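You operate a simulated robot arm through the tools that you are given. There is no shell and no other tool. Be economical: measure what you need, move in short steps, check, and stop when the job is done.

Carry out the task below with a simulated robot arm. There is one attempt and no reset: what you move stays moved.

TASK
Cover the seed tray, warm it till the lid mists, then air it.
Fine: valve to 3 (up to 45 C); once it mists, lid slider to AIR and valve down to 2.
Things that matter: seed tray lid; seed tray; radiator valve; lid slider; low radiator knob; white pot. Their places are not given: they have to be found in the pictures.

Only the result counts: the job must be done as asked and must still hold three seconds after the hand-in. Knocking over, shifting, dropping, spilling or breaking anything else fails it. A push-on lid holds only when it is set on centred and level and pressed home; a screw cap is set on level and turned clockwise until tight.

THE ROBOT
A 6-joint arm with a two-finger parallel gripper, fixed in place. Base frame: the origin is at the foot of the arm, x ahead of it, y to its left, z up. Readings come in m, rad, newtons and seconds.
With the tool pointing down near the work surface it reaches from about 0.26 to 0.68 m from the base axis. Its first joint turns from -2.897 to 2.897 rad. Payload 4.1 kg.
The tool frame sits at the grasp point between the pads (the TCP): z along the fingers, y along the line on which they close. The tips reach 0.023 m beyond it. Largest opening 0.094 m; finger width 0.038, thickness 0.01; the body of the gripper, 0.054 by 0.096 m, starts 0.039 m behind the TCP.
Orientation is that of the tool frame in the base frame, as a unit quaternion [x, y, z, w]. With the fingers straight down and closing along the base's y, the tool's x points along the base's -x, its y along +y and its z along -z.

THE INTERFACE
- The arm moves only by the tool send_rows. Its arguments are lists of equal length, an entry for each row: "dr": the turn, a rotation vector about the base's x, y, z in rad, a list of three; "dp": the shift along the base's x, y, z in cm, a list of three; "jaw": the finger opening in cm, from 0 to 9.4. In form: {"dr": [[rx, ry, rz], ...], "dp": [[x, y, z], ...], "jaw": [jaw, ...]}. A call has 1 to 8 rows; each row is the pose to reach, as a shift and turn from the pose commanded when the call began. A row lasts 0.2 s, in which the tool goes at most 0.05 m and 0.15 rad; a call with a longer step from one row to the next is refused whole, and so is a gripper value outside its range. Where a pose cannot be reached the arm comes as near as it can. A force on the tool above 40 N (or 10 N above the force at the start of the call, whichever is more), or a blocked arm, ends the call early, and 0.2 s more pass. The fingers move at their own pace (about 0.045 m/s each) and stop on an object; they squeeze with about 40 N. The grip force told is the motor's: it shows also when the fingers shut on nothing. Time passes only in rows, and 0.2 s behind the last, so rows that repeat a pose let the fingers close. The reply holds the time, the measured pose of the TCP, the force on the tool along the base axes, the opening and the grip force, in the units named above and with some noise.
- Cameras (640 x 400 px; columns grow to the right, rows downward): "scene" is fixed at [0.049, -0.4996, 1.6014]; the picture's right is [0.79, -0.62, 0.00], its down [-0.32, -0.40, -0.86] and it looks along [0.53, 0.68, -0.51] (base axes); focal length 280 px, centre (320, 200). "wrist" rides on the gripper at [-0.039, 0, -0.044] in the tool frame; the picture's right is [0.00, -1.00, 0.00], its down [0.97, 0.00, -0.24] and it looks along [0.24, 0.00, 0.97] (tool axes); focal length 218 px, centre (320, 200).
- capture(camera): a new picture of that camera. The clock stands still meanwhile.
- lift_body(by): slides the trunk up (or, below 0, down) by that many m; the arm rides with it, the base frame stays. It gives what a move gives, with no picture.
- pixel_to_xyz(camera, pixels): for up to 12 pixels [column, row] of the newest picture of that camera ("zoom" is the newest enlarged one), the place [x, y, z] in the base frame of the surface seen there, good to about 0.002 m. The clock stands still meanwhile.
- close_up(camera, box): a new picture of the part [left, top, right, bottom] of that camera's present view, enlarged. The clock stands still meanwhile.
- finish_job(): hands the job in; it is judged then, once.

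Go step by step. Measure first, check grasps and placings, and put right what went wrong. The budget is 80 turns and 46 pictures, counting those below and the enlarged ones. Unless the task says otherwise, let go and move clear before handing in, and close with one line.

The tools are called after ">>>" as name(argument=value, ...) on one line, values as JSON. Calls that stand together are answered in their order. send_rows: Moves the arm, as the interface text tells. Its arguments: {"type":"object","properties":{"dr":{"type":"array","items":{"type":"array","items":{"type":"number"}}},"dp":{"type":"array","items":{"type":"array","items":{"type":"number"}}},"jaw":{"type":"array","items":{"type":"number"}}},"required":["dr","dp","jaw"]} The other tools are called the same way: lift_body (by) slides the trunk up or down; capture (camera) takes a picture; pixel_to_xyz (camera, pixels) gives the place of the surface under pixels of a picture; close_up (camera, box) takes an enlarged picture of a part of a camera's view; finish_job () hands the job in.

At the start:

```text
t: 0.0
tcp_pos: [0.282, 0.0958, 1.4372]
orientation: [0.0, 1.0, 0.0, -0.001]
ft_force: [0.4, 0.7, -0.3]
finger_gap: 0.094
grasp_force: 0.1
trunk travel left (down, up): [-0.569, 0.021]
```

scene: 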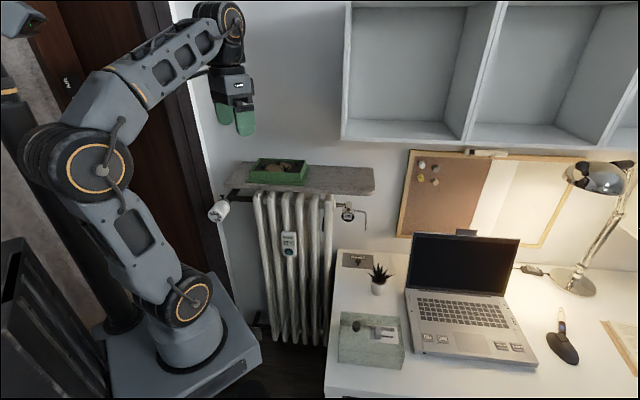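
wrist: 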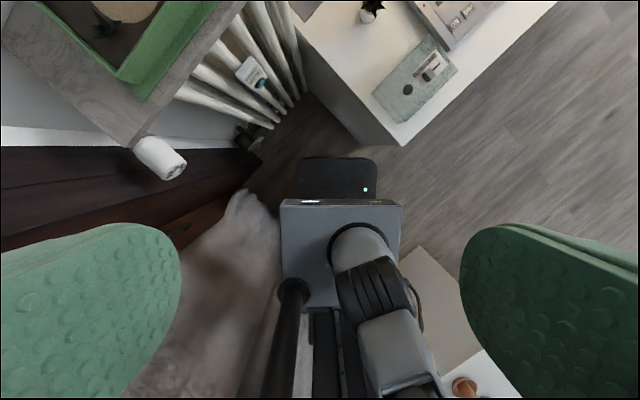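

The tray appears on the radiator shelf at (278,172), the white valve at (220,210), and a clear lid with slider at (372,338) on the desk. I'll enlarge these.

>>> close_up(camera="scene", box=[320, 240, 440, 390])

>>> close_up(camera="scene", box=[190, 140, 390, 265])

```text
2.67 times, centred on (380, 315) of scene
```

zoom: 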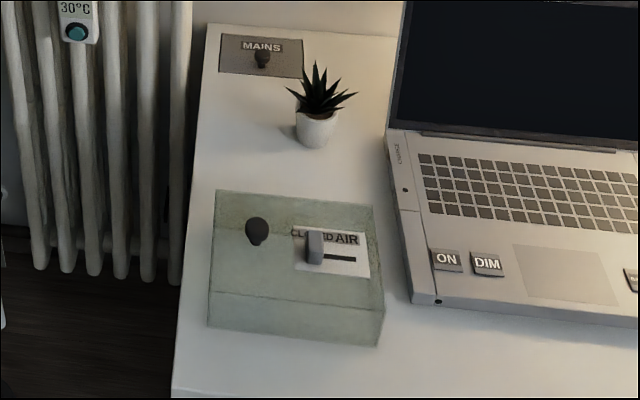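

```text
3.20 times, centred on (290, 202) of scene
```

zoom: 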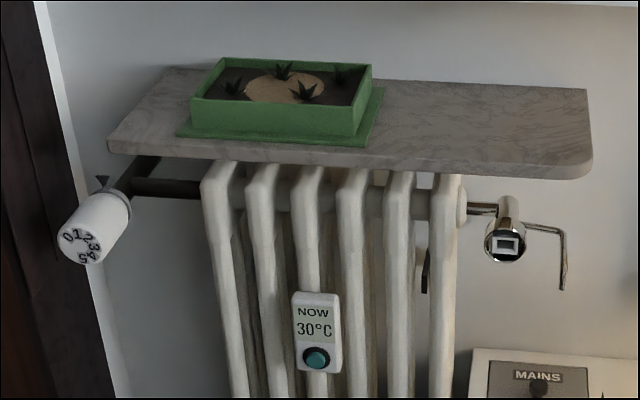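

The lid has a dark knob and a CLOSED/AIR slider; the display reads 30 °C. I'll measure tray, valve and shelf points from this zoom.

>>> pixel_to_xyz(camera="zoom", pixels=[[192, 92], [222, 62], [370, 68], [354, 134], [178, 134], [366, 146], [381, 90], [285, 90], [80, 240], [120, 200], [102, 184], [500, 130]])

>>> close_up(camera="scene", box=[200, 180, 248, 228])

>>> close_up(camera="scene", box=[330, 300, 420, 380])

```text
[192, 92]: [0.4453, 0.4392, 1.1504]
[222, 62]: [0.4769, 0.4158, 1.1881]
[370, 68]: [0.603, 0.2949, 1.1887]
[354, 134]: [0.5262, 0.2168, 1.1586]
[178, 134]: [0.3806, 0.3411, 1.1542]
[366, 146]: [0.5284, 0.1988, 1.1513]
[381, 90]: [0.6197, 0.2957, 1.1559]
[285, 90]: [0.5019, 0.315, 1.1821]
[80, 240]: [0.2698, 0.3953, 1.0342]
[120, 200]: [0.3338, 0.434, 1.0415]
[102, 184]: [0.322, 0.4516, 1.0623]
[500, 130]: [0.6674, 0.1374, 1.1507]
```

```text
8.33 times, centred on (224, 204) of scene
```

zoom: 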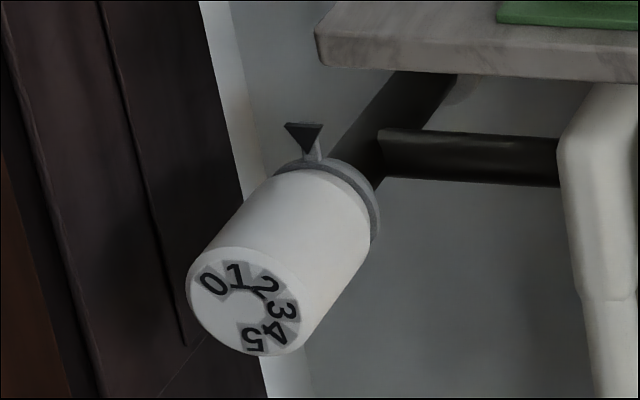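

```text
5.00 times, centred on (375, 340) of scene
```

zoom: 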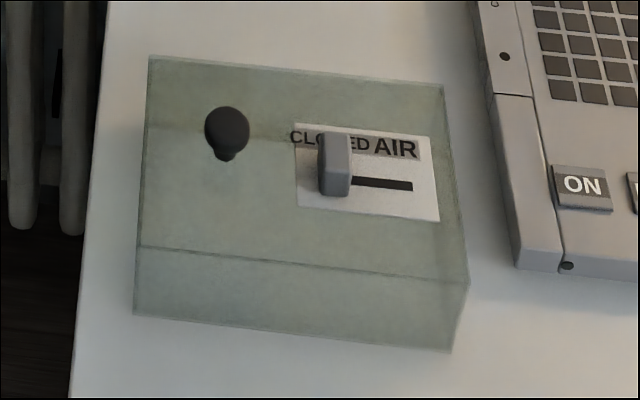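

I'll measure the lid corners, knob and slider in this zoom.

>>> pixel_to_xyz(camera="zoom", pixels=[[152, 60], [440, 90], [464, 282], [142, 244], [137, 312], [449, 350], [226, 125], [224, 156], [337, 142], [335, 190], [408, 187], [352, 183]])

>>> capture(camera="wrist")

```text
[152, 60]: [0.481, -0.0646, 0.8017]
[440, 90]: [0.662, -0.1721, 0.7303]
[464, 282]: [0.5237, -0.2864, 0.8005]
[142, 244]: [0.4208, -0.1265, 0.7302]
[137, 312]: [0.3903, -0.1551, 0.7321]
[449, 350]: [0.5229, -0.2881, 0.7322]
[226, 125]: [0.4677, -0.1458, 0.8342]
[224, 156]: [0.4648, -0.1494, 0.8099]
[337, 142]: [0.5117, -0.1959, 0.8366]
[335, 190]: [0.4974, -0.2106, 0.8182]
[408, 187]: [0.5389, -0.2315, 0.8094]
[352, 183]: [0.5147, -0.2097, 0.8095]
```

```text
39 pictures are left
```

wrist: 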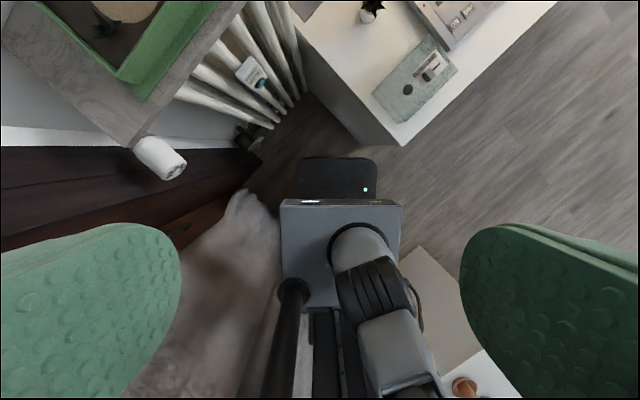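

The lid is ≈0.187×0.128 m, centred near (0.502,-0.175), with its knob at (0.467,-0.147) and top z≈0.835; the tray centre is ≈(0.500,0.318). I'll move above the knob, turned so that the fingers close along the lid's length.

>>> send_rows(dr=[[0, 0, 0.115], [0, 0, 0.23], [0, 0, 0.345], [0, 0, 0.46], [0, 0, 0.575], [0, 0, 0.69], [0, 0, 0.79], [0, 0, 0.79]], dp=[[2.6, -3.4, 0], [5.2, -6.9, 0], [7.8, -10.4, 0], [10.4, -13.8, 0], [13, -17.3, 0], [15.6, -20.8, 0], [18.5, -24.3, 0], [18.5, -24.3, 0]], jaw=[6, 6, 6, 6, 6, 6, 6, 6])

>>> lift_body(by=-0.42)

>>> capture(camera="wrist")

>>> capture(camera="scene")

```text
t: 1.8
tcp_pos: [0.4598, -0.1456, 1.4237]
orientation: [-0.386, 0.923, -0.001, 0.001]
ft_force: [0.1, -0.3, -0.7]
finger_gap: 0.0601
grasp_force: 0.1
out of reach, approached as far as the arm can: row 7, 8
trunk travel left (down, up): [-0.569, 0.021]
```

```text
refused: -0.42 is not a number from -0.4 to 0.4
```

```text
38 pictures are left
```

wrist: 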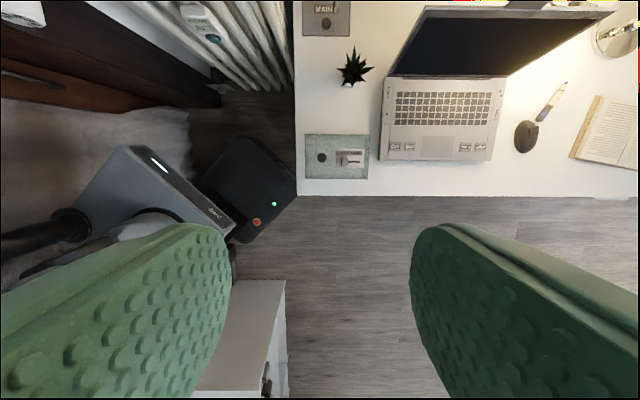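

```text
37 pictures are left
```

scene: 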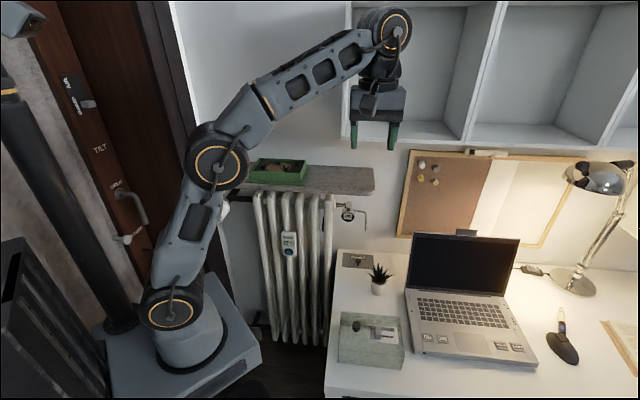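

The arm is near its reach limit at this height but clear. I'll lower the trunk in two steps.

>>> lift_body(by=-0.38)

>>> capture(camera="wrist")

```text
t: 5.5
tcp_pos: [0.4601, -0.1439, 1.042]
orientation: [-0.385, 0.923, -0.001, 0.002]
ft_force: [0.1, -1.3, -0.4]
finger_gap: 0.0598
grasp_force: 0.0
trunk travel left (down, up): [-0.189, 0.401]
```

```text
36 pictures are left
```

wrist: 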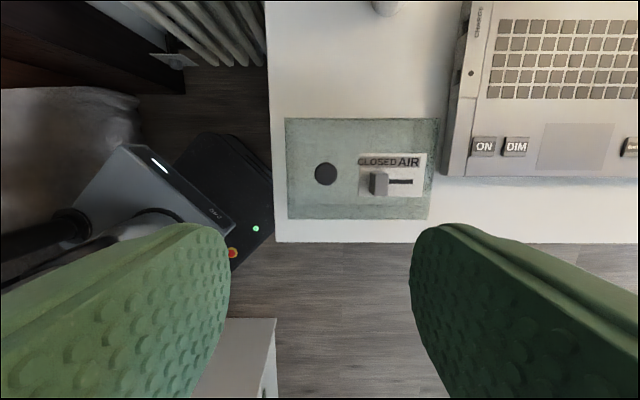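

The lid is seen from above at (360,168), with its knob at (326,174). I'll measure it.

>>> pixel_to_xyz(camera="wrist", pixels=[[326, 174], [318, 174], [334, 174], [326, 165], [326, 183], [290, 216], [426, 217], [436, 121], [288, 121], [379, 183], [410, 181], [360, 210]])

>>> close_up(camera="wrist", box=[270, 100, 450, 230])

```text
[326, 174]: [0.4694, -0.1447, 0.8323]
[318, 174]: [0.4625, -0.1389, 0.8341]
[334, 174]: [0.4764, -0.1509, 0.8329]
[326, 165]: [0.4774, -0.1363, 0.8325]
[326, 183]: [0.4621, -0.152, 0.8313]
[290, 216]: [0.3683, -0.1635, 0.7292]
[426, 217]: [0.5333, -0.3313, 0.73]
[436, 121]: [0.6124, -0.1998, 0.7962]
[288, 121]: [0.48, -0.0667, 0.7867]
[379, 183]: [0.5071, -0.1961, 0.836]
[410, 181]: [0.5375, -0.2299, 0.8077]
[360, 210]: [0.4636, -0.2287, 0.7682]
```

```text
3.08 times, centred on (360, 165) of wrist
```

zoom: 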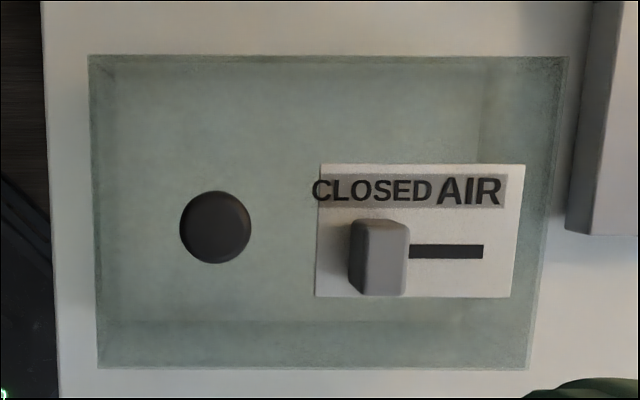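

I'll measure the top corners precisely in this zoom.

>>> pixel_to_xyz(camera="zoom", pixels=[[92, 60], [564, 61], [525, 364], [102, 364], [95, 200], [546, 200], [300, 365], [300, 60], [216, 228], [182, 228], [250, 228], [378, 232]])

```text
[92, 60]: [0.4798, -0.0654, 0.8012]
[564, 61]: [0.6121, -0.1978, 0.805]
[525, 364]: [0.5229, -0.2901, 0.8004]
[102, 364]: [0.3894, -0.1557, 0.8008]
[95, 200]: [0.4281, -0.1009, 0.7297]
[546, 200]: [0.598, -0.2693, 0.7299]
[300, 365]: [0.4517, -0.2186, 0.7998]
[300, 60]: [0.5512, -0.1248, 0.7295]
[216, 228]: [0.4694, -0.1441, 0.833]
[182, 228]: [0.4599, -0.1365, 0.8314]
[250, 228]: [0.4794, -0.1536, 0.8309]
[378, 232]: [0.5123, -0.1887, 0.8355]
```

Lid centre (0.501,-0.177), yaw -45.1°, knob at (0.4695,-0.1446). I'll descend to just above the knob.

>>> send_rows(dr=[[0, 0, 0], [0, 0, 0], [0, 0, 0], [0, 0, 0], [0, 0, 0]], dp=[[0.5, 0, -4.5], [0.9, -0.1, -9], [0.9, -0.1, -13], [0.9, -0.1, -16.5], [0.9, -0.1, -16.5]], jaw=[6, 6, 6, 6, 6])

```text
t: 6.7
tcp_pos: [0.4691, -0.1456, 0.8786]
orientation: [-0.386, 0.923, -0.001, 0.002]
ft_force: [-0.1, -0.1, -0.5]
finger_gap: 0.0599
grasp_force: 0.0
trunk travel left (down, up): [-0.189, 0.401]
```

Position matches the knob. I'll descend to z≈0.828 and close.

>>> send_rows(dr=[[0, 0, 0], [0, 0, 0], [0, 0, 0], [0, 0, 0], [0, 0, 0], [0, 0, 0]], dp=[[0, 0.1, -2.5], [0, 0.1, -5.1], [0, 0.1, -5.1], [0, 0.1, -5.1], [0, 0.1, -5.1], [0, 0.1, -5.1]], jaw=[6, 6, 0, 0, 0, 0])

>>> capture(camera="wrist")

```text
t: 8.1
tcp_pos: [0.4703, -0.1438, 0.8272]
orientation: [-0.384, 0.923, -0.002, 0.003]
ft_force: [3.1, -0.3, 15.2]
finger_gap: 0.0267
grasp_force: 39.7
trunk travel left (down, up): [-0.189, 0.401]
```

```text
34 pictures are left
```

wrist: 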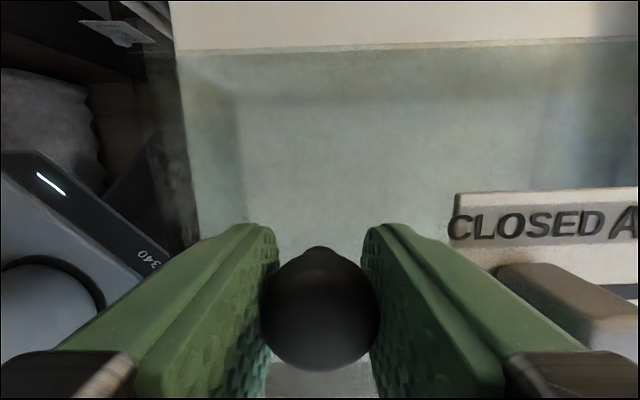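

Gripped (0.0267 m). I'll lift a few cm and check the level.

>>> send_rows(dr=[[0, 0, 0], [0, 0, 0], [0, 0, 0], [0, 0, 0]], dp=[[0, 0, 1], [0, 0, 2.5], [0, 0, 5], [0, 0, 5]], jaw=[0, 0, 0, 0])

>>> close_up(camera="scene", box=[310, 240, 450, 390])

```text
t: 9.1
tcp_pos: [0.4696, -0.1463, 0.8787]
orientation: [-0.385, 0.923, -0.001, 0.001]
ft_force: [0.5, 0.4, -1.2]
finger_gap: 0.0264
grasp_force: 39.8
trunk travel left (down, up): [-0.189, 0.401]
```

```text
2.67 times, centred on (380, 315) of scene
```

zoom: 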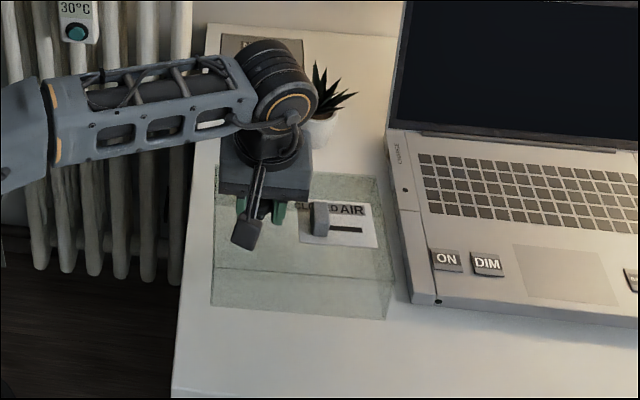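

The lid hangs level. While the view is free I'll enlarge the tray to measure its corners, and raise the trunk.

>>> close_up(camera="scene", box=[240, 148, 320, 198])

```text
8.00 times, centred on (280, 173) of scene
```

zoom: 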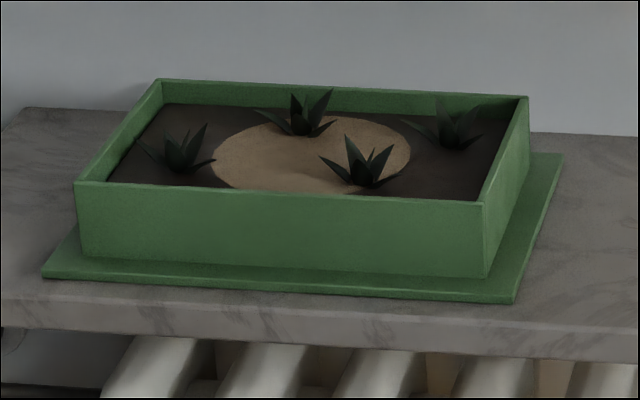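

Measuring the tray's rim corners and flange corners.

>>> pixel_to_xyz(camera="zoom", pixels=[[80, 186], [478, 205], [524, 101], [160, 83], [48, 274], [511, 298], [558, 157], [84, 250], [482, 270], [517, 180], [280, 196], [340, 90]])

>>> lift_body(by=0.4)

```text
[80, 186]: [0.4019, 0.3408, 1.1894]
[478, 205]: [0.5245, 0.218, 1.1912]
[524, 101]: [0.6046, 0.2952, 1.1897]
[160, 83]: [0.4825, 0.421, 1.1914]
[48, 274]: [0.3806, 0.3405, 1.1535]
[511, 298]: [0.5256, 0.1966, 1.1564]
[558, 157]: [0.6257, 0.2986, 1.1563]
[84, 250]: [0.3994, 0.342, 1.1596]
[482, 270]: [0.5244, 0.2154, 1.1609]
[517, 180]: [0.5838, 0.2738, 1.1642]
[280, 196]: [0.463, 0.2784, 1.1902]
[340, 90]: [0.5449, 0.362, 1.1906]
```

```text
t: 12.9
tcp_pos: [0.47, -0.1453, 1.2776]
orientation: [-0.384, 0.923, -0.001, 0.001]
ft_force: [-0.5, -0.7, -1.5]
finger_gap: 0.0265
grasp_force: 40.4
trunk travel left (down, up): [-0.589, 0.001]
```

Tray centre ≈ (0.503,0.319), yaw ≈ -45.3°, so the lid needs only a shift of about +0.496 m in y. I'll rise 5 cm, then traverse.

>>> send_rows(dr=[[0, 0, 0], [0, 0, 0], [0, 0, 0], [0, 0, 0], [0, 0, 0], [0, 0, 0], [0, 0, 0], [0, 0, 0]], dp=[[-0.5, 2, 2.5], [-1, 5, 5.3], [-1, 9, 5.3], [-1, 13, 5.3], [-1, 17, 5.3], [-1, 21, 5.3], [-1, 25, 5.3], [-1, 25, 5.3]], jaw=[0, 0, 0, 0, 0, 0, 0, 0])

```text
t: 14.7
tcp_pos: [0.4579, 0.1053, 1.3299]
orientation: [-0.384, 0.924, -0.001, 0.002]
ft_force: [0.2, 0.6, -1.5]
finger_gap: 0.0263
grasp_force: 40.2
trunk travel left (down, up): [-0.589, 0.001]
```

On track at z 1.33. Continuing toward the tray, stopping slightly short.

>>> send_rows(dr=[[0, 0, 0], [0, 0, 0], [0, 0, 0], [0, 0, 0], [0, 0, 0], [0, 0, 0]], dp=[[-0.5, 4, 0], [-1, 8, 0], [-1, 12, 0], [-1, 16, 0], [-1, 20, 0], [-1, 20, 0]], jaw=[0, 0, 0, 0, 0, 0])

>>> capture(camera="scene")

```text
t: 16.1
tcp_pos: [0.4495, 0.3057, 1.3303]
orientation: [-0.384, 0.923, -0.001, 0.002]
ft_force: [0.3, 0.0, -1.7]
finger_gap: 0.0267
grasp_force: 40.1
trunk travel left (down, up): [-0.589, 0.001]
```

```text
31 pictures are left
```

scene: 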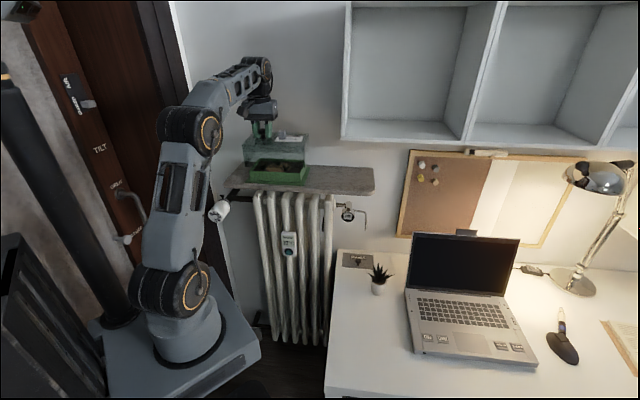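

Reach is fine. Moving to directly over the tray, lid bottom ≈1.21.

>>> send_rows(dr=[[0, 0, 0], [0, 0, 0], [0, 0, 0], [0, 0, 0]], dp=[[1.1, 2.3, -0.5], [2.3, 4.65, -1], [2.3, 4.65, -2.2], [2.3, 4.65, -2.2]], jaw=[0, 0, 0, 0])

>>> close_up(camera="scene", box=[230, 120, 330, 200])

```text
t: 17.1
tcp_pos: [0.4729, 0.3507, 1.3078]
orientation: [-0.385, 0.923, -0.001, 0.001]
ft_force: [-0.3, -0.1, -0.3]
finger_gap: 0.0262
grasp_force: 40.3
trunk travel left (down, up): [-0.589, 0.001]
```

```text
5.00 times, centred on (280, 160) of scene
```

zoom: 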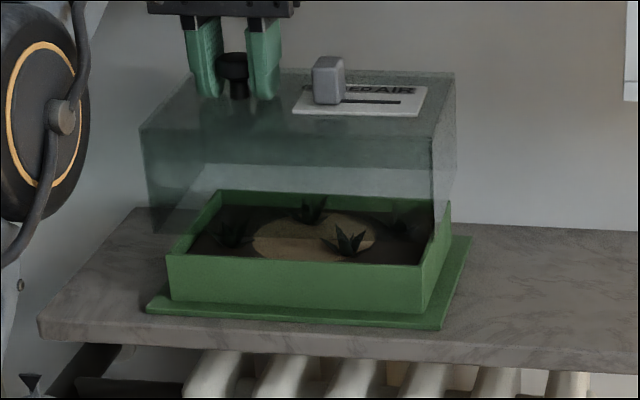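

The lid is over the tray; I'll measure its top corners to check the centring.

>>> pixel_to_xyz(camera="zoom", pixels=[[144, 131], [430, 141], [453, 75], [196, 76], [300, 137], [443, 110], [170, 106], [360, 112], [435, 200], [150, 200]])

>>> capture(camera="wrist")

```text
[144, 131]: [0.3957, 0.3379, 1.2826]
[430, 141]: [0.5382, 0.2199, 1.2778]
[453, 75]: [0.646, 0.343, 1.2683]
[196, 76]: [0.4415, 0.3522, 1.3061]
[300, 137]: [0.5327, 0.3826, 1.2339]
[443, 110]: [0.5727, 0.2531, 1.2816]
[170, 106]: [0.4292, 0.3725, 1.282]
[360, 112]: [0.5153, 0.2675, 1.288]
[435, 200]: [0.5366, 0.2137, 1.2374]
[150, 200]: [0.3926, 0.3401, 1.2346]
```

```text
29 pictures are left
```

wrist: 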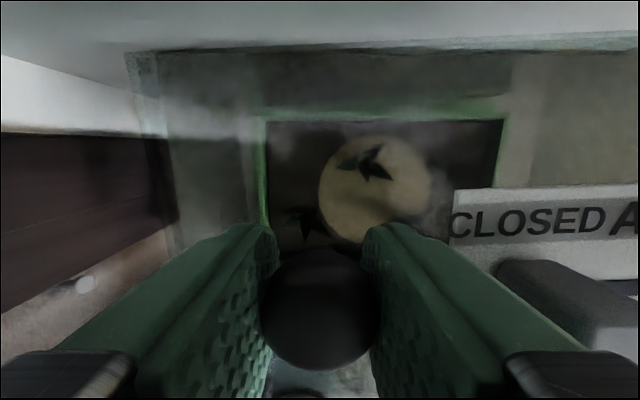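

The label plate and back edge slope slightly in the wrist view (≈(455,192)→(640,186)), so the lid twisted ~1.5–2° CCW in the grip. I'll measure that slope more precisely.

>>> close_up(camera="wrist", box=[440, 20, 640, 270])

>>> close_up(camera="wrist", box=[100, 10, 640, 250])

```text
1.60 times, centred on (540, 145) of wrist
```

zoom: 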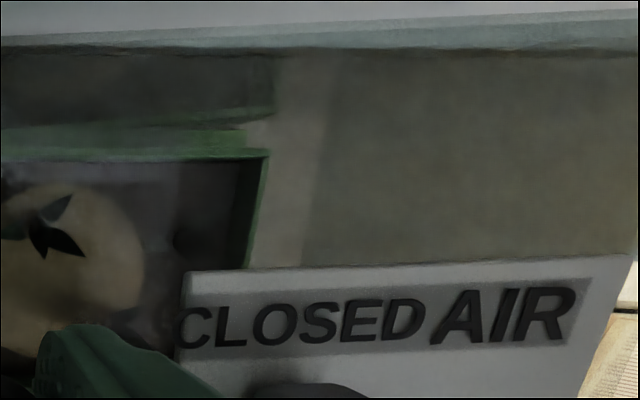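

```text
1.19 times, centred on (370, 130) of wrist
```

zoom: 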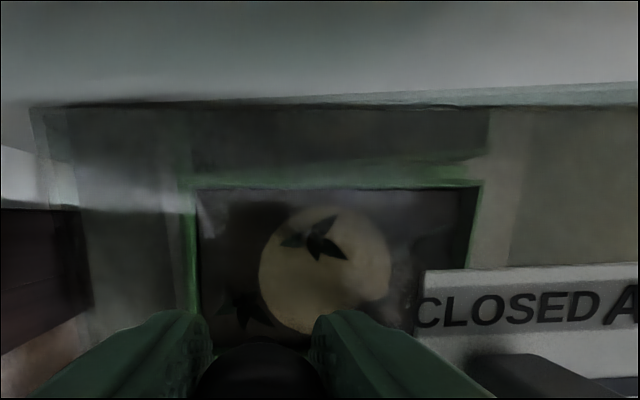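

The lid is yawed ≈+0.04 rad in the grip. I'll turn the tool by -0.04 and check again.

>>> send_rows(dr=[[0, 0, -0.02], [0, 0, -0.04], [0, 0, -0.04]], dp=[[0, 0, 0], [0, 0.1, 0], [0, 0.1, 0]], jaw=[0, 0, 0])

>>> close_up(camera="scene", box=[240, 125, 330, 195])

```text
t: 17.9
tcp_pos: [0.4711, 0.3515, 1.3085]
orientation: [-0.367, 0.93, -0.001, 0.001]
ft_force: [0.4, 0.3, -1.1]
finger_gap: 0.0265
grasp_force: 39.9
trunk travel left (down, up): [-0.589, 0.001]
```

```text
5.71 times, centred on (285, 160) of scene
```

zoom: 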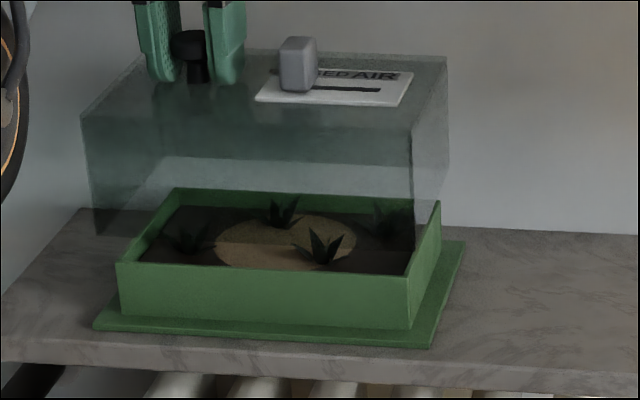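

The front edge slope now matches the tray (80,117)→(411,130). I'll measure the lid's faces for centring.

>>> pixel_to_xyz(camera="zoom", pixels=[[84, 122], [120, 123], [400, 133], [407, 150], [83, 119], [409, 128], [445, 62], [430, 95], [360, 129], [95, 105], [200, 60], [300, 110]])

>>> close_up(camera="wrist", box=[100, 10, 640, 250])

```text
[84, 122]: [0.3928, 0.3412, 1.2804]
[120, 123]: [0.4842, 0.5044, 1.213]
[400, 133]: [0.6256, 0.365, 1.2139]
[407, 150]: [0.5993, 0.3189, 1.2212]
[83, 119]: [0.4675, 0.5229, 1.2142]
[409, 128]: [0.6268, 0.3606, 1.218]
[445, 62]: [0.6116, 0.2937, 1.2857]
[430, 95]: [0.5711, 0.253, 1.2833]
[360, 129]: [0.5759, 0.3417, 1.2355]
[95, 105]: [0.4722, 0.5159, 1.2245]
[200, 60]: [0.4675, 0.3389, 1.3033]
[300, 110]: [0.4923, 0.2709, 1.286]
```

```text
1.19 times, centred on (370, 130) of wrist
```

zoom: 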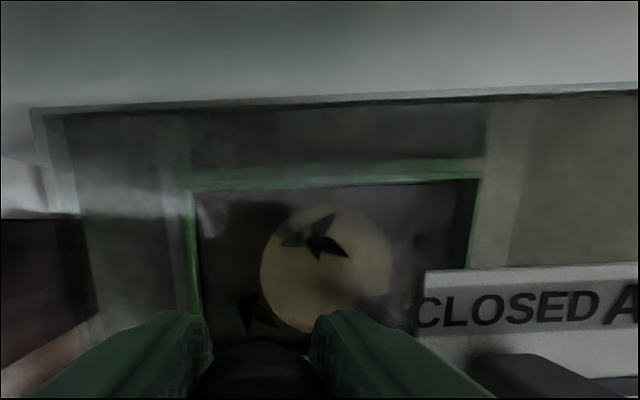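

The lid and tray rim edges are now parallel in the wrist view, and centring agrees within ~1 mm. I'll lower slowly, watching the force.

>>> send_rows(dr=[[0, 0, 0], [0, 0, 0], [0, 0, 0], [0, 0, 0], [0, 0, 0]], dp=[[0.06, 0.03, -0.8], [0.06, 0.03, -1.6], [0.06, 0.03, -2.1], [0.06, 0.03, -2.6], [0.06, 0.03, -2.6]], jaw=[0, 0, 0, 0, 0])

>>> close_up(camera="scene", box=[240, 125, 330, 195])

```text
t: 19.1
tcp_pos: [0.474, 0.351, 1.2817]
orientation: [-0.366, 0.93, -0.001, 0.001]
ft_force: [0.3, 0.2, -0.8]
finger_gap: 0.0263
grasp_force: 40.0
trunk travel left (down, up): [-0.589, 0.001]
```

```text
5.71 times, centred on (285, 160) of scene
```

zoom: 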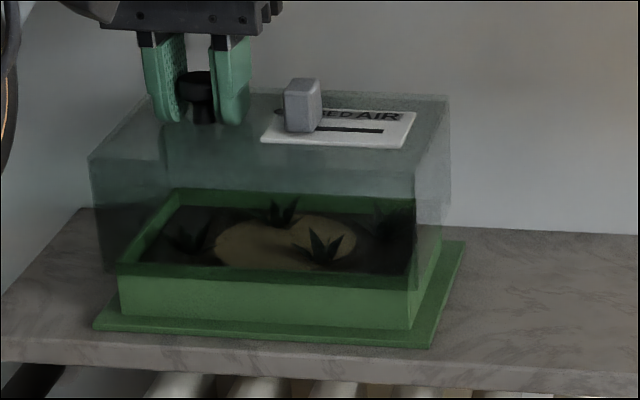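

The lid skirt is already ~5 mm below the rim with no contact force; it seems ~1–2 mm left. I'll nudge right 1 mm and continue down.

>>> send_rows(dr=[[0, 0, 0], [0, 0, 0], [0, 0, 0], [0, 0, 0], [0, 0, 0]], dp=[[0.08, -0.08, -0.3], [0.08, -0.08, -0.8], [0.08, -0.08, -1.3], [0.08, -0.08, -1.8], [0.08, -0.08, -1.8]], jaw=[0, 0, 0, 0, 0])

```text
t: 20.3
tcp_pos: [0.4742, 0.3515, 1.2636]
orientation: [-0.366, 0.93, -0.002, 0.002]
ft_force: [0.4, -0.4, -1.0]
finger_gap: 0.0266
grasp_force: 40.0
trunk travel left (down, up): [-0.589, 0.001]
```

Still free at z 1.264. Going down to the seat and pressing gently.

>>> send_rows(dr=[[0, 0, 0], [0, 0, 0], [0, 0, 0], [0, 0, 0], [0, 0, 0], [0, 0, 0]], dp=[[0, 0, -0.3], [0, 0, -0.6], [0, 0, -0.9], [0, 0, -1.1], [0, 0, -1.3], [0, 0, -1.3]], jaw=[0, 0, 0, 0, 0, 0])

>>> close_up(camera="scene", box=[240, 125, 330, 195])

```text
t: 21.7
tcp_pos: [0.4731, 0.3513, 1.2534]
orientation: [-0.367, 0.93, -0.001, 0.003]
ft_force: [3.8, 2.4, 15.8]
finger_gap: 0.0263
grasp_force: 40.4
trunk travel left (down, up): [-0.589, 0.001]
```

```text
5.71 times, centred on (285, 160) of scene
```

zoom: 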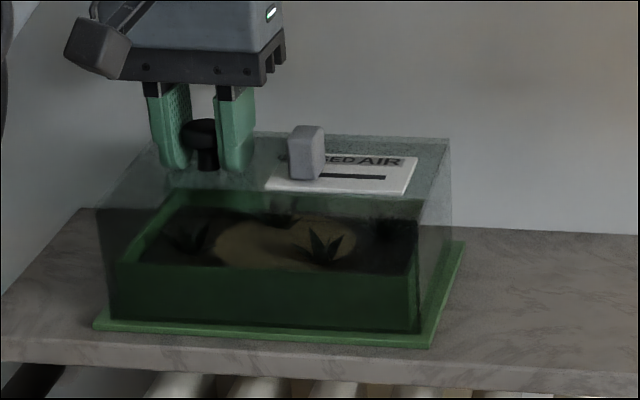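

The skirt sits on the flange with 16 N. I'll press a bit harder to seat it, then ease off.

>>> send_rows(dr=[[0, 0, 0], [0, 0, 0], [0, 0, 0], [0, 0, 0]], dp=[[0, 0, -0.2], [0, 0, -0.35], [0, 0, -0.45], [0, 0, -0.45]], jaw=[0, 0, 0, 0])

```text
t: 22.3
tcp_pos: [0.4724, 0.3514, 1.2531]
orientation: [-0.366, 0.931, 0.0, 0.006]
ft_force: [-1.7, 0.0, 10.0]
finger_gap: 0.0266
grasp_force: 39.8
trunk travel left (down, up): [-0.589, 0.001]
stopped in row 3: the force on the tool passed its limit (the readings are from after the stop); the commanded pose is now the measured one
```

Force passed 40 N, so it was pressed hard. I'll release and back off, then inspect.

>>> send_rows(dr=[[0, 0, 0], [0, 0, 0], [0, 0, 0], [0, 0, 0], [0, 0, 0], [0, 0, 0]], dp=[[0, 0, 0], [0, 0, 0.1], [0, 0, 0.1], [0, 0, 2.5], [0, 0, 5.5], [0, 0, 5.5]], jaw=[2.8, 4, 5, 5, 5, 5])

>>> close_up(camera="scene", box=[240, 125, 330, 195])

>>> capture(camera="wrist")

```text
t: 23.7
tcp_pos: [0.4744, 0.353, 1.3065]
orientation: [-0.367, 0.93, 0.001, 0.006]
ft_force: [-0.7, -0.9, -0.4]
finger_gap: 0.05
grasp_force: 0.1
trunk travel left (down, up): [-0.589, 0.001]
```

```text
5.71 times, centred on (285, 160) of scene
```

zoom: 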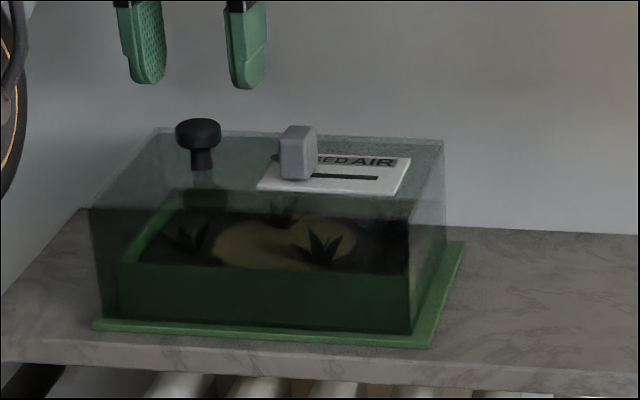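

```text
21 pictures are left
```

wrist: 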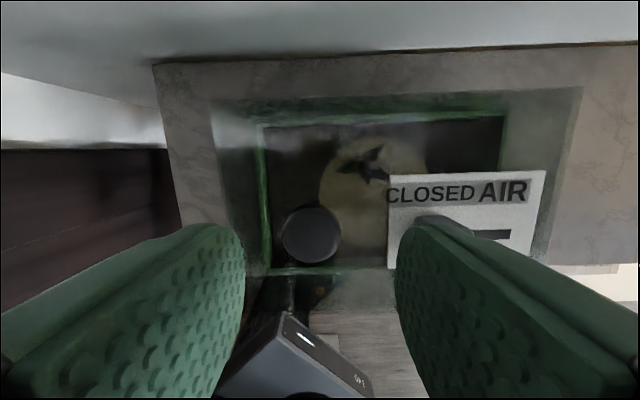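

The lid slid slightly left on release (right wall coincides with the tray's right wall near x=410). I'll measure lid and tray again.

>>> close_up(camera="scene", box=[245, 145, 315, 195])

>>> pixel_to_xyz(camera="wrist", pixels=[[312, 235], [214, 104], [578, 92], [540, 260], [213, 150], [400, 97], [560, 180], [350, 268], [305, 210], [320, 262], [156, 68], [467, 182]])

```text
8.00 times, centred on (280, 170) of scene
```

zoom: 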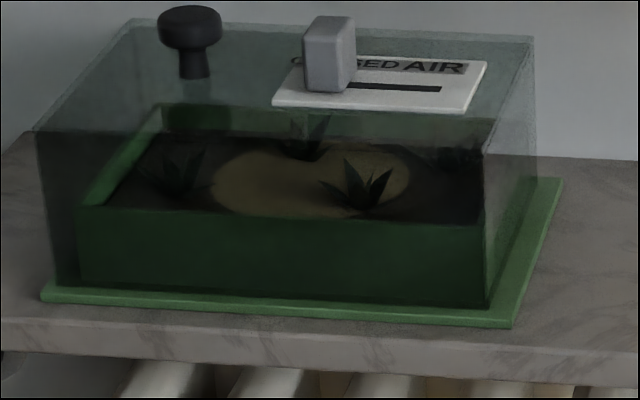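

```text
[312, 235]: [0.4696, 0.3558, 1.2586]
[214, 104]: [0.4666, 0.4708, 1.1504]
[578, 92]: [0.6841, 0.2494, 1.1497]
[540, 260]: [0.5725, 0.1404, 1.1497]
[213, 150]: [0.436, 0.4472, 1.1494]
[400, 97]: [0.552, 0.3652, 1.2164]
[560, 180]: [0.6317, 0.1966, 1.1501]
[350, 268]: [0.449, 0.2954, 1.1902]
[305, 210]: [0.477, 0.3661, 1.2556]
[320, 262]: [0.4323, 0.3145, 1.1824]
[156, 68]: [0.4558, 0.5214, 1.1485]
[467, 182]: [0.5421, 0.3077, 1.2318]
```

Knob is now at (0.4696,0.3558): the lid is seated but ≈4–5 mm left of centre, whereas before the press it was centred. I'll re-grip at the earlier pose (levelling the tool), which recentres it.

>>> send_rows(dr=[[-0.006, 0.01, 0], [-0.006, 0.01, 0], [-0.006, 0.01, 0], [-0.006, 0.01, 0], [-0.006, 0.01, 0], [-0.006, 0.01, 0], [-0.006, 0.01, 0]], dp=[[0, 0, -2.5], [0, 0, -5.2], [0, 0, -5.2], [0, 0, -5.2], [0, 0, -5.2], [0, 0, -5.2], [0, 0, -5.2]], jaw=[5, 5, 4, 3, 2.4, 2, 2])

>>> close_up(camera="scene", box=[240, 125, 330, 195])

```text
t: 25.3
tcp_pos: [0.4726, 0.3532, 1.2544]
orientation: [-0.366, 0.931, -0.001, -0.001]
ft_force: [-0.1, 0.1, 0.5]
finger_gap: 0.0264
grasp_force: 40.1
trunk travel left (down, up): [-0.589, 0.001]
```

```text
5.71 times, centred on (285, 160) of scene
```

zoom: 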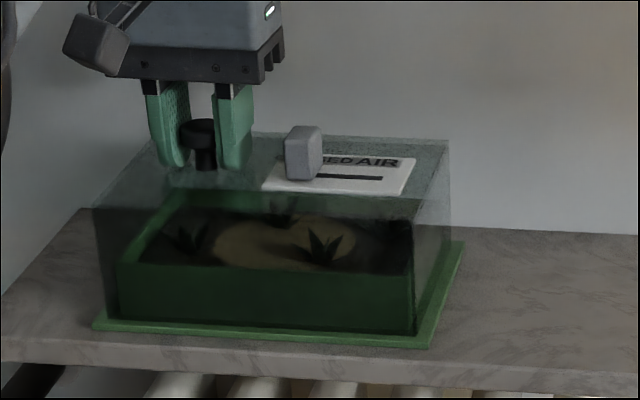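

The lid is ~1.5–2 mm left still. I'll slide it right 1.7 mm and release slowly with no vertical load.

>>> send_rows(dr=[[0, 0, 0], [0, 0, 0], [0, 0, 0], [0, 0, 0], [0, 0, 0], [0, 0, 0], [0, 0, 0]], dp=[[0.06, -0.06, 0], [0.12, -0.12, 0], [0.12, -0.12, 0], [0.12, -0.12, 0], [0.12, -0.12, 0], [0.12, -0.12, 3], [0.12, -0.12, 5.5]], jaw=[2, 2, 2.7, 3.5, 5, 5, 5])

>>> close_up(camera="scene", box=[240, 125, 330, 195])

```text
t: 26.9
tcp_pos: [0.4741, 0.3511, 1.309]
orientation: [-0.367, 0.93, -0.001, -0.001]
ft_force: [0.2, -0.2, -0.9]
finger_gap: 0.0502
grasp_force: 0.1
trunk travel left (down, up): [-0.589, 0.001]
```

```text
5.71 times, centred on (285, 160) of scene
```

zoom: 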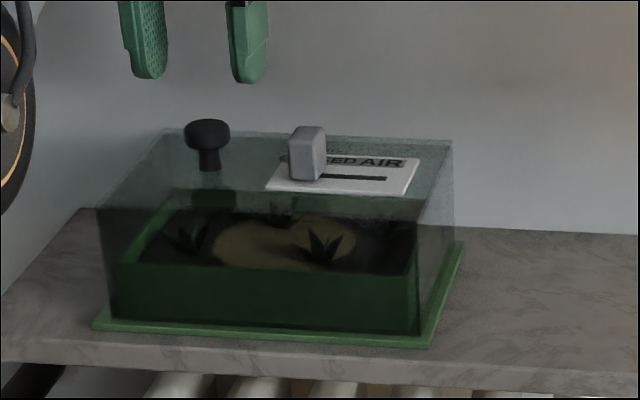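

Now the lid is centred (left gap ≈ right gap, (110,320) and (420,334)) and stayed there after release. I'll press it down near its centre with closed fingers, between knob and slider.

>>> send_rows(dr=[[0, 0, 0], [0, 0, 0], [0, 0, 0], [0, 0, 0], [0, 0, 0], [0, 0, 0], [0, 0, 0], [0, 0, 0]], dp=[[2.7, -2.7, 0], [2.7, -2.7, 0], [2.7, -2.7, 0], [2.7, -2.7, -2], [2.7, -2.7, -4], [2.7, -2.7, -4.8], [2.7, -2.7, -5.2], [2.7, -2.7, -5.2]], jaw=[2, 0, 0, 0, 0, 0, 0, 0])

>>> close_up(camera="scene", box=[240, 125, 330, 195])

```text
t: 28.7
tcp_pos: [0.5026, 0.3234, 1.2586]
orientation: [-0.366, 0.931, -0.001, 0.0]
ft_force: [-0.7, -0.1, 0.8]
finger_gap: 0.0001
grasp_force: 40.3
trunk travel left (down, up): [-0.589, 0.001]
```

```text
5.71 times, centred on (285, 160) of scene
```

zoom: 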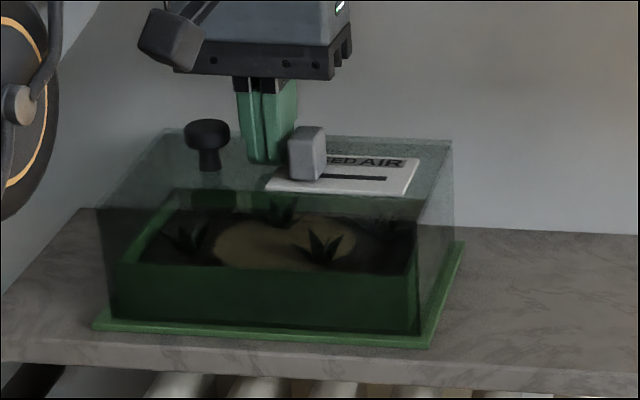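

The fingers are just above the plate. Pressing down in small steps.

>>> send_rows(dr=[[0, 0, 0], [0, 0, 0], [0, 0, 0], [0, 0, 0], [0, 0, 0], [0, 0, 0]], dp=[[0, 0, -0.2], [0, 0, -0.4], [0, 0, -0.6], [0, 0, -0.8], [0, 0, -0.8], [0, 0, -0.8]], jaw=[0, 0, 0, 0, 0, 0])

```text
t: 29.8
tcp_pos: [0.5017, 0.3239, 1.2554]
orientation: [-0.367, 0.93, 0.001, 0.007]
ft_force: [0.1, -0.1, 11.5]
finger_gap: 0.0001
grasp_force: 40.1
trunk travel left (down, up): [-0.589, 0.001]
stopped in row 5: the force on the tool passed its limit (the readings are from after the stop); the commanded pose is now the measured one
```

Pressed beyond 40 N at the centre. Backing off straight up and inspecting.

>>> send_rows(dr=[[0, 0, 0], [-0.004, 0.008, 0], [-0.006, 0.012, 0.04], [-0.006, 0.012, 0.04]], dp=[[0, 0, 1], [0, 0, 4], [-1, 1, 7], [-1, 1, 7]], jaw=[0, 0, 0, 0])

>>> close_up(camera="scene", box=[200, 125, 330, 225])

```text
t: 30.8
tcp_pos: [0.4931, 0.3352, 1.3242]
orientation: [-0.385, 0.923, 0.0, -0.001]
ft_force: [0.0, 0.1, 0.5]
finger_gap: 0.0
grasp_force: 39.7
trunk travel left (down, up): [-0.589, 0.001]
```

```text
4.00 times, centred on (265, 175) of scene
```

zoom: 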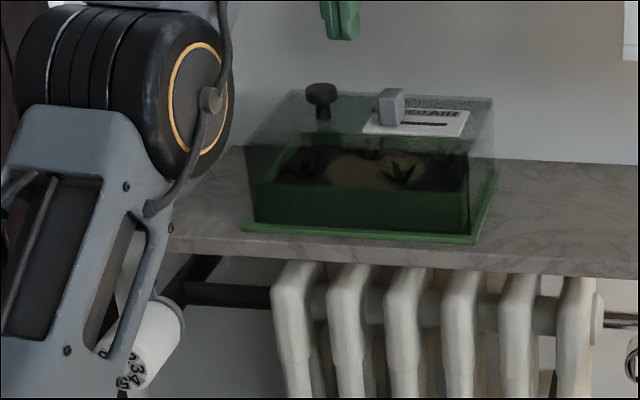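

The lid is level and seated. Next the valve: I'll withdraw toward the base so the valve can be seen.

>>> send_rows(dr=[[0, 0, 0], [0, 0, 0], [0, 0, 0], [0, 0, 0], [0, 0, 0], [0, 0, 0], [0, 0, 0], [0, 0, 0]], dp=[[-2.5, -2, 2], [-5.5, -4.5, 2], [-9, -7, 2], [-12.5, -10, 2], [-16, -13, 2], [-19.5, -16, 2], [-23, -19, 2], [-23, -19, 2]], jaw=[0, 0, 2, 4, 6, 8, 8, 8])

>>> capture(camera="scene")

```text
t: 32.6
tcp_pos: [0.257, 0.1431, 1.3428]
orientation: [-0.385, 0.923, 0.0, -0.003]
ft_force: [-0.3, 0.3, -0.8]
finger_gap: 0.08
grasp_force: 0.0
trunk travel left (down, up): [-0.589, 0.001]
```

```text
15 pictures are left
```

scene: 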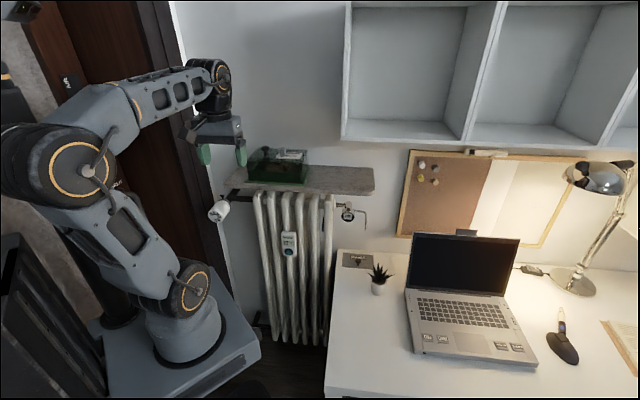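

The valve is clear in view at (220,210). I'll measure face and body points.

>>> pixel_to_xyz(camera="scene", pixels=[[215, 216], [211, 216], [219, 217], [214, 212], [216, 220], [217, 207], [221, 203], [225, 205], [222, 210], [229, 201], [229, 208], [224, 196]])

```text
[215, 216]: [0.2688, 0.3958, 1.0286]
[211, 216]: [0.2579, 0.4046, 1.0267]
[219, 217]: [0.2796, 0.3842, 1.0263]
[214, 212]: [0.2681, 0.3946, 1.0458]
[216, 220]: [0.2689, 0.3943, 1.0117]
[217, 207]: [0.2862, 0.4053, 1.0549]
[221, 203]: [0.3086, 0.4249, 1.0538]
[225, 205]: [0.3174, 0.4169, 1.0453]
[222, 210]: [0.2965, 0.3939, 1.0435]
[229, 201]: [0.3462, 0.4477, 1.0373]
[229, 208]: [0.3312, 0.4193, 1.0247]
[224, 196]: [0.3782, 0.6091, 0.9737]
```

Valve: face centre ≈(0.269,0.395,1.029), radius 0.026, axis horizontal along ≈45°. I'll check the arm's joints' places to plan a reachable horizontal approach.

>>> pixel_to_xyz(camera="scene", pixels=[[186, 293], [86, 172], [222, 77], [190, 350], [215, 125], [195, 200], [190, 170]])

```text
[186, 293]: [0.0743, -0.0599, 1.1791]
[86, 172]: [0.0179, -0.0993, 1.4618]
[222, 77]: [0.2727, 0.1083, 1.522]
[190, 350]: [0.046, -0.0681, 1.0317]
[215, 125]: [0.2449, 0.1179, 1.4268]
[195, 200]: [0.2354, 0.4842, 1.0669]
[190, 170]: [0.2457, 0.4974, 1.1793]
```

Shoulder is at z≈1.18, so a horizontal approach with the trunk up looks reachable. I'll move in front of the valve while tilting the tool toward it.

>>> send_rows(dr=[[0.07, -0.07, 0], [0.16, -0.16, 0], [0.25, -0.25, 0], [0.35, -0.35, 0], [0.45, -0.45, 0], [0.55, -0.55, 0], [0.65, -0.65, 0], [0.65, -0.65, 0]], dp=[[-1.6, 4.4, 0], [-3.3, 8.8, 0], [-5, 13.2, 0], [-6.2, 17, -2], [-6.2, 17, -6], [-6.2, 17, -10], [-6.2, 17, -14], [-6.2, 17, -14]], jaw=[8, 8, 8, 8, 8, 8, 8, 8])

```text
t: 34.4
tcp_pos: [0.1997, 0.317, 1.2064]
orientation: [-0.347, 0.827, 0.17, 0.409]
ft_force: [-0.1, 0.2, -0.3]
finger_gap: 0.0801
grasp_force: 0.1
trunk travel left (down, up): [-0.589, 0.001]
```

Tracking well. Finishing the tilt to horizontal and lowering to the valve axis, ~9 cm in front of its face.

>>> send_rows(dr=[[0.09, -0.09, 0], [0.18, -0.18, 0], [0.27, -0.27, 0], [0.36, -0.36, 0], [0.461, -0.461, 0], [0.461, -0.461, 0], [0.461, -0.461, 0]], dp=[[0, 0, -3], [0.2, 0.4, -6.5], [0.5, 0.8, -10], [0.5, 1.4, -13.5], [0.5, 1.4, -17.7], [0.5, 1.4, -17.7], [0.5, 1.4, -17.7]], jaw=[8, 8, 8, 8, 8, 8, 8])

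>>> capture(camera="wrist")

```text
t: 36.0
tcp_pos: [0.2023, 0.3762, 1.1065]
orientation: [-0.275, 0.653, 0.267, 0.653]
ft_force: [0.3, -0.9, 0.2]
finger_gap: 0.0801
grasp_force: 0.0
out of reach, approached as far as the arm can: row 1, 2, 3, 4, 5, 6, 7
trunk travel left (down, up): [-0.589, 0.001]
```

```text
14 pictures are left
```

wrist: 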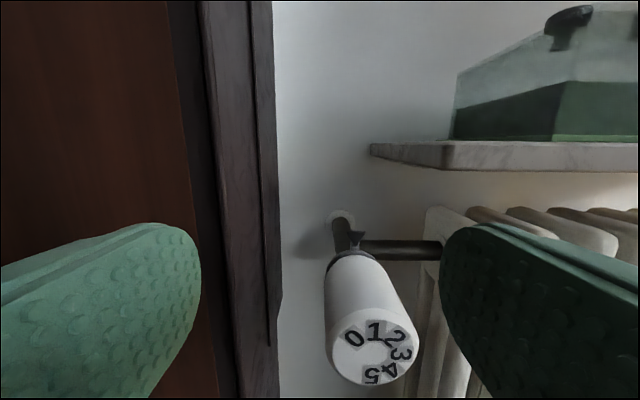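

The tool is horizontal and facing the valve (face at (372,355)), but the arm is too folded to go lower; I'll lower the trunk 0.16 m so the arm works relatively higher.

>>> lift_body(by=-0.16)

```text
t: 37.9
tcp_pos: [0.2018, 0.3754, 0.9476]
orientation: [-0.274, 0.653, 0.267, 0.653]
ft_force: [-0.2, 0.0, 0.1]
finger_gap: 0.0798
grasp_force: 0.1
trunk travel left (down, up): [-0.429, 0.161]
```

Now raising to the axis height and aligning laterally in front of the face.

>>> send_rows(dr=[[0, 0, 0], [0, 0, 0], [0, 0, 0], [0, 0, 0], [0, 0, 0]], dp=[[0, -1.5, 2], [0.8, -2.9, 4], [1.8, -2.9, 6], [1.8, -2.9, 8.1], [1.8, -2.9, 8.1]], jaw=[8, 8, 8, 8, 8])

>>> capture(camera="wrist")

```text
t: 39.1
tcp_pos: [0.2256, 0.376, 1.0322]
orientation: [-0.275, 0.653, 0.266, 0.653]
ft_force: [0.5, 0.0, -0.8]
finger_gap: 0.0798
grasp_force: 0.1
out of reach, approached as far as the arm can: row 1, 2, 3, 4, 5
trunk travel left (down, up): [-0.429, 0.161]
```

```text
13 pictures are left
```

wrist: 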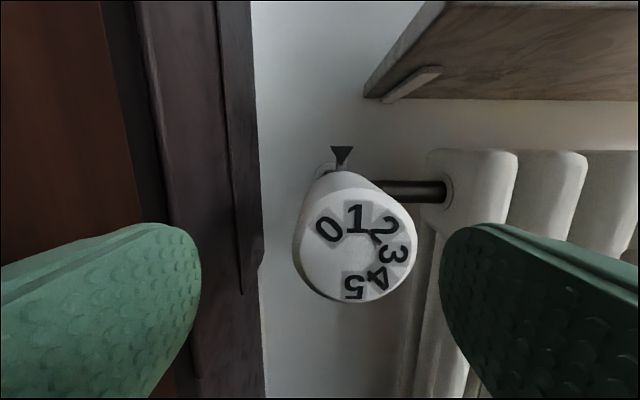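

The valve clearly stands at 1 (0 at -45°, 3 at +90° from the top pointer at (341,155)); 3 needs a 90° CCW turn. I'll align onto the axis and go in with the fingers straddling.

>>> send_rows(dr=[[0, 0, 0], [0, 0, 0], [0, 0, 0], [0, 0, 0]], dp=[[1, -0.2, -0.1], [1.9, -0.5, -0.3], [1.9, -0.5, -0.3], [1.9, -0.5, -0.3]], jaw=[8, 8, 8, 8])

```text
t: 40.1
tcp_pos: [0.246, 0.3723, 1.0302]
orientation: [-0.275, 0.653, 0.267, 0.653]
ft_force: [-0.1, -0.3, 0.6]
finger_gap: 0.0798
grasp_force: 0.1
trunk travel left (down, up): [-0.429, 0.161]
```

Aligned in reach. I'll refine the face's centre from the last wrist picture.

>>> pixel_to_xyz(camera="wrist", pixels=[[357, 250], [306, 252], [412, 252], [357, 203], [357, 298], [341, 155], [330, 180]])

```text
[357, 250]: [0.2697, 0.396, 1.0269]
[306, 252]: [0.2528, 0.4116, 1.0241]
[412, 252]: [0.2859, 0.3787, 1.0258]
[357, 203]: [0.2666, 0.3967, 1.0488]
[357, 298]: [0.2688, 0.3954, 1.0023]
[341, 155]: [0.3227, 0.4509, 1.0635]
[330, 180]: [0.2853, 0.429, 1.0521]
```

Face centre (0.2694,0.3953,1.026). Going in and closing on the valve body.

>>> send_rows(dr=[[0, 0, 0], [0, 0, 0], [0, 0, 0], [0, 0, 0], [0, 0, 0], [0, 0, 0]], dp=[[1.2, 1.2, -0.3], [2.4, 2.4, -0.3], [3.4, 3.35, -0.3], [3.4, 3.35, -0.3], [3.4, 3.35, -0.3], [3.4, 3.35, -0.3]], jaw=[8, 8, 8, 6, 4, 4])

```text
t: 41.5
tcp_pos: [0.2775, 0.4051, 1.0269]
orientation: [-0.274, 0.654, 0.266, 0.653]
ft_force: [2.3, -1.2, -0.2]
finger_gap: 0.0578
grasp_force: 45.8
trunk travel left (down, up): [-0.429, 0.161]
```

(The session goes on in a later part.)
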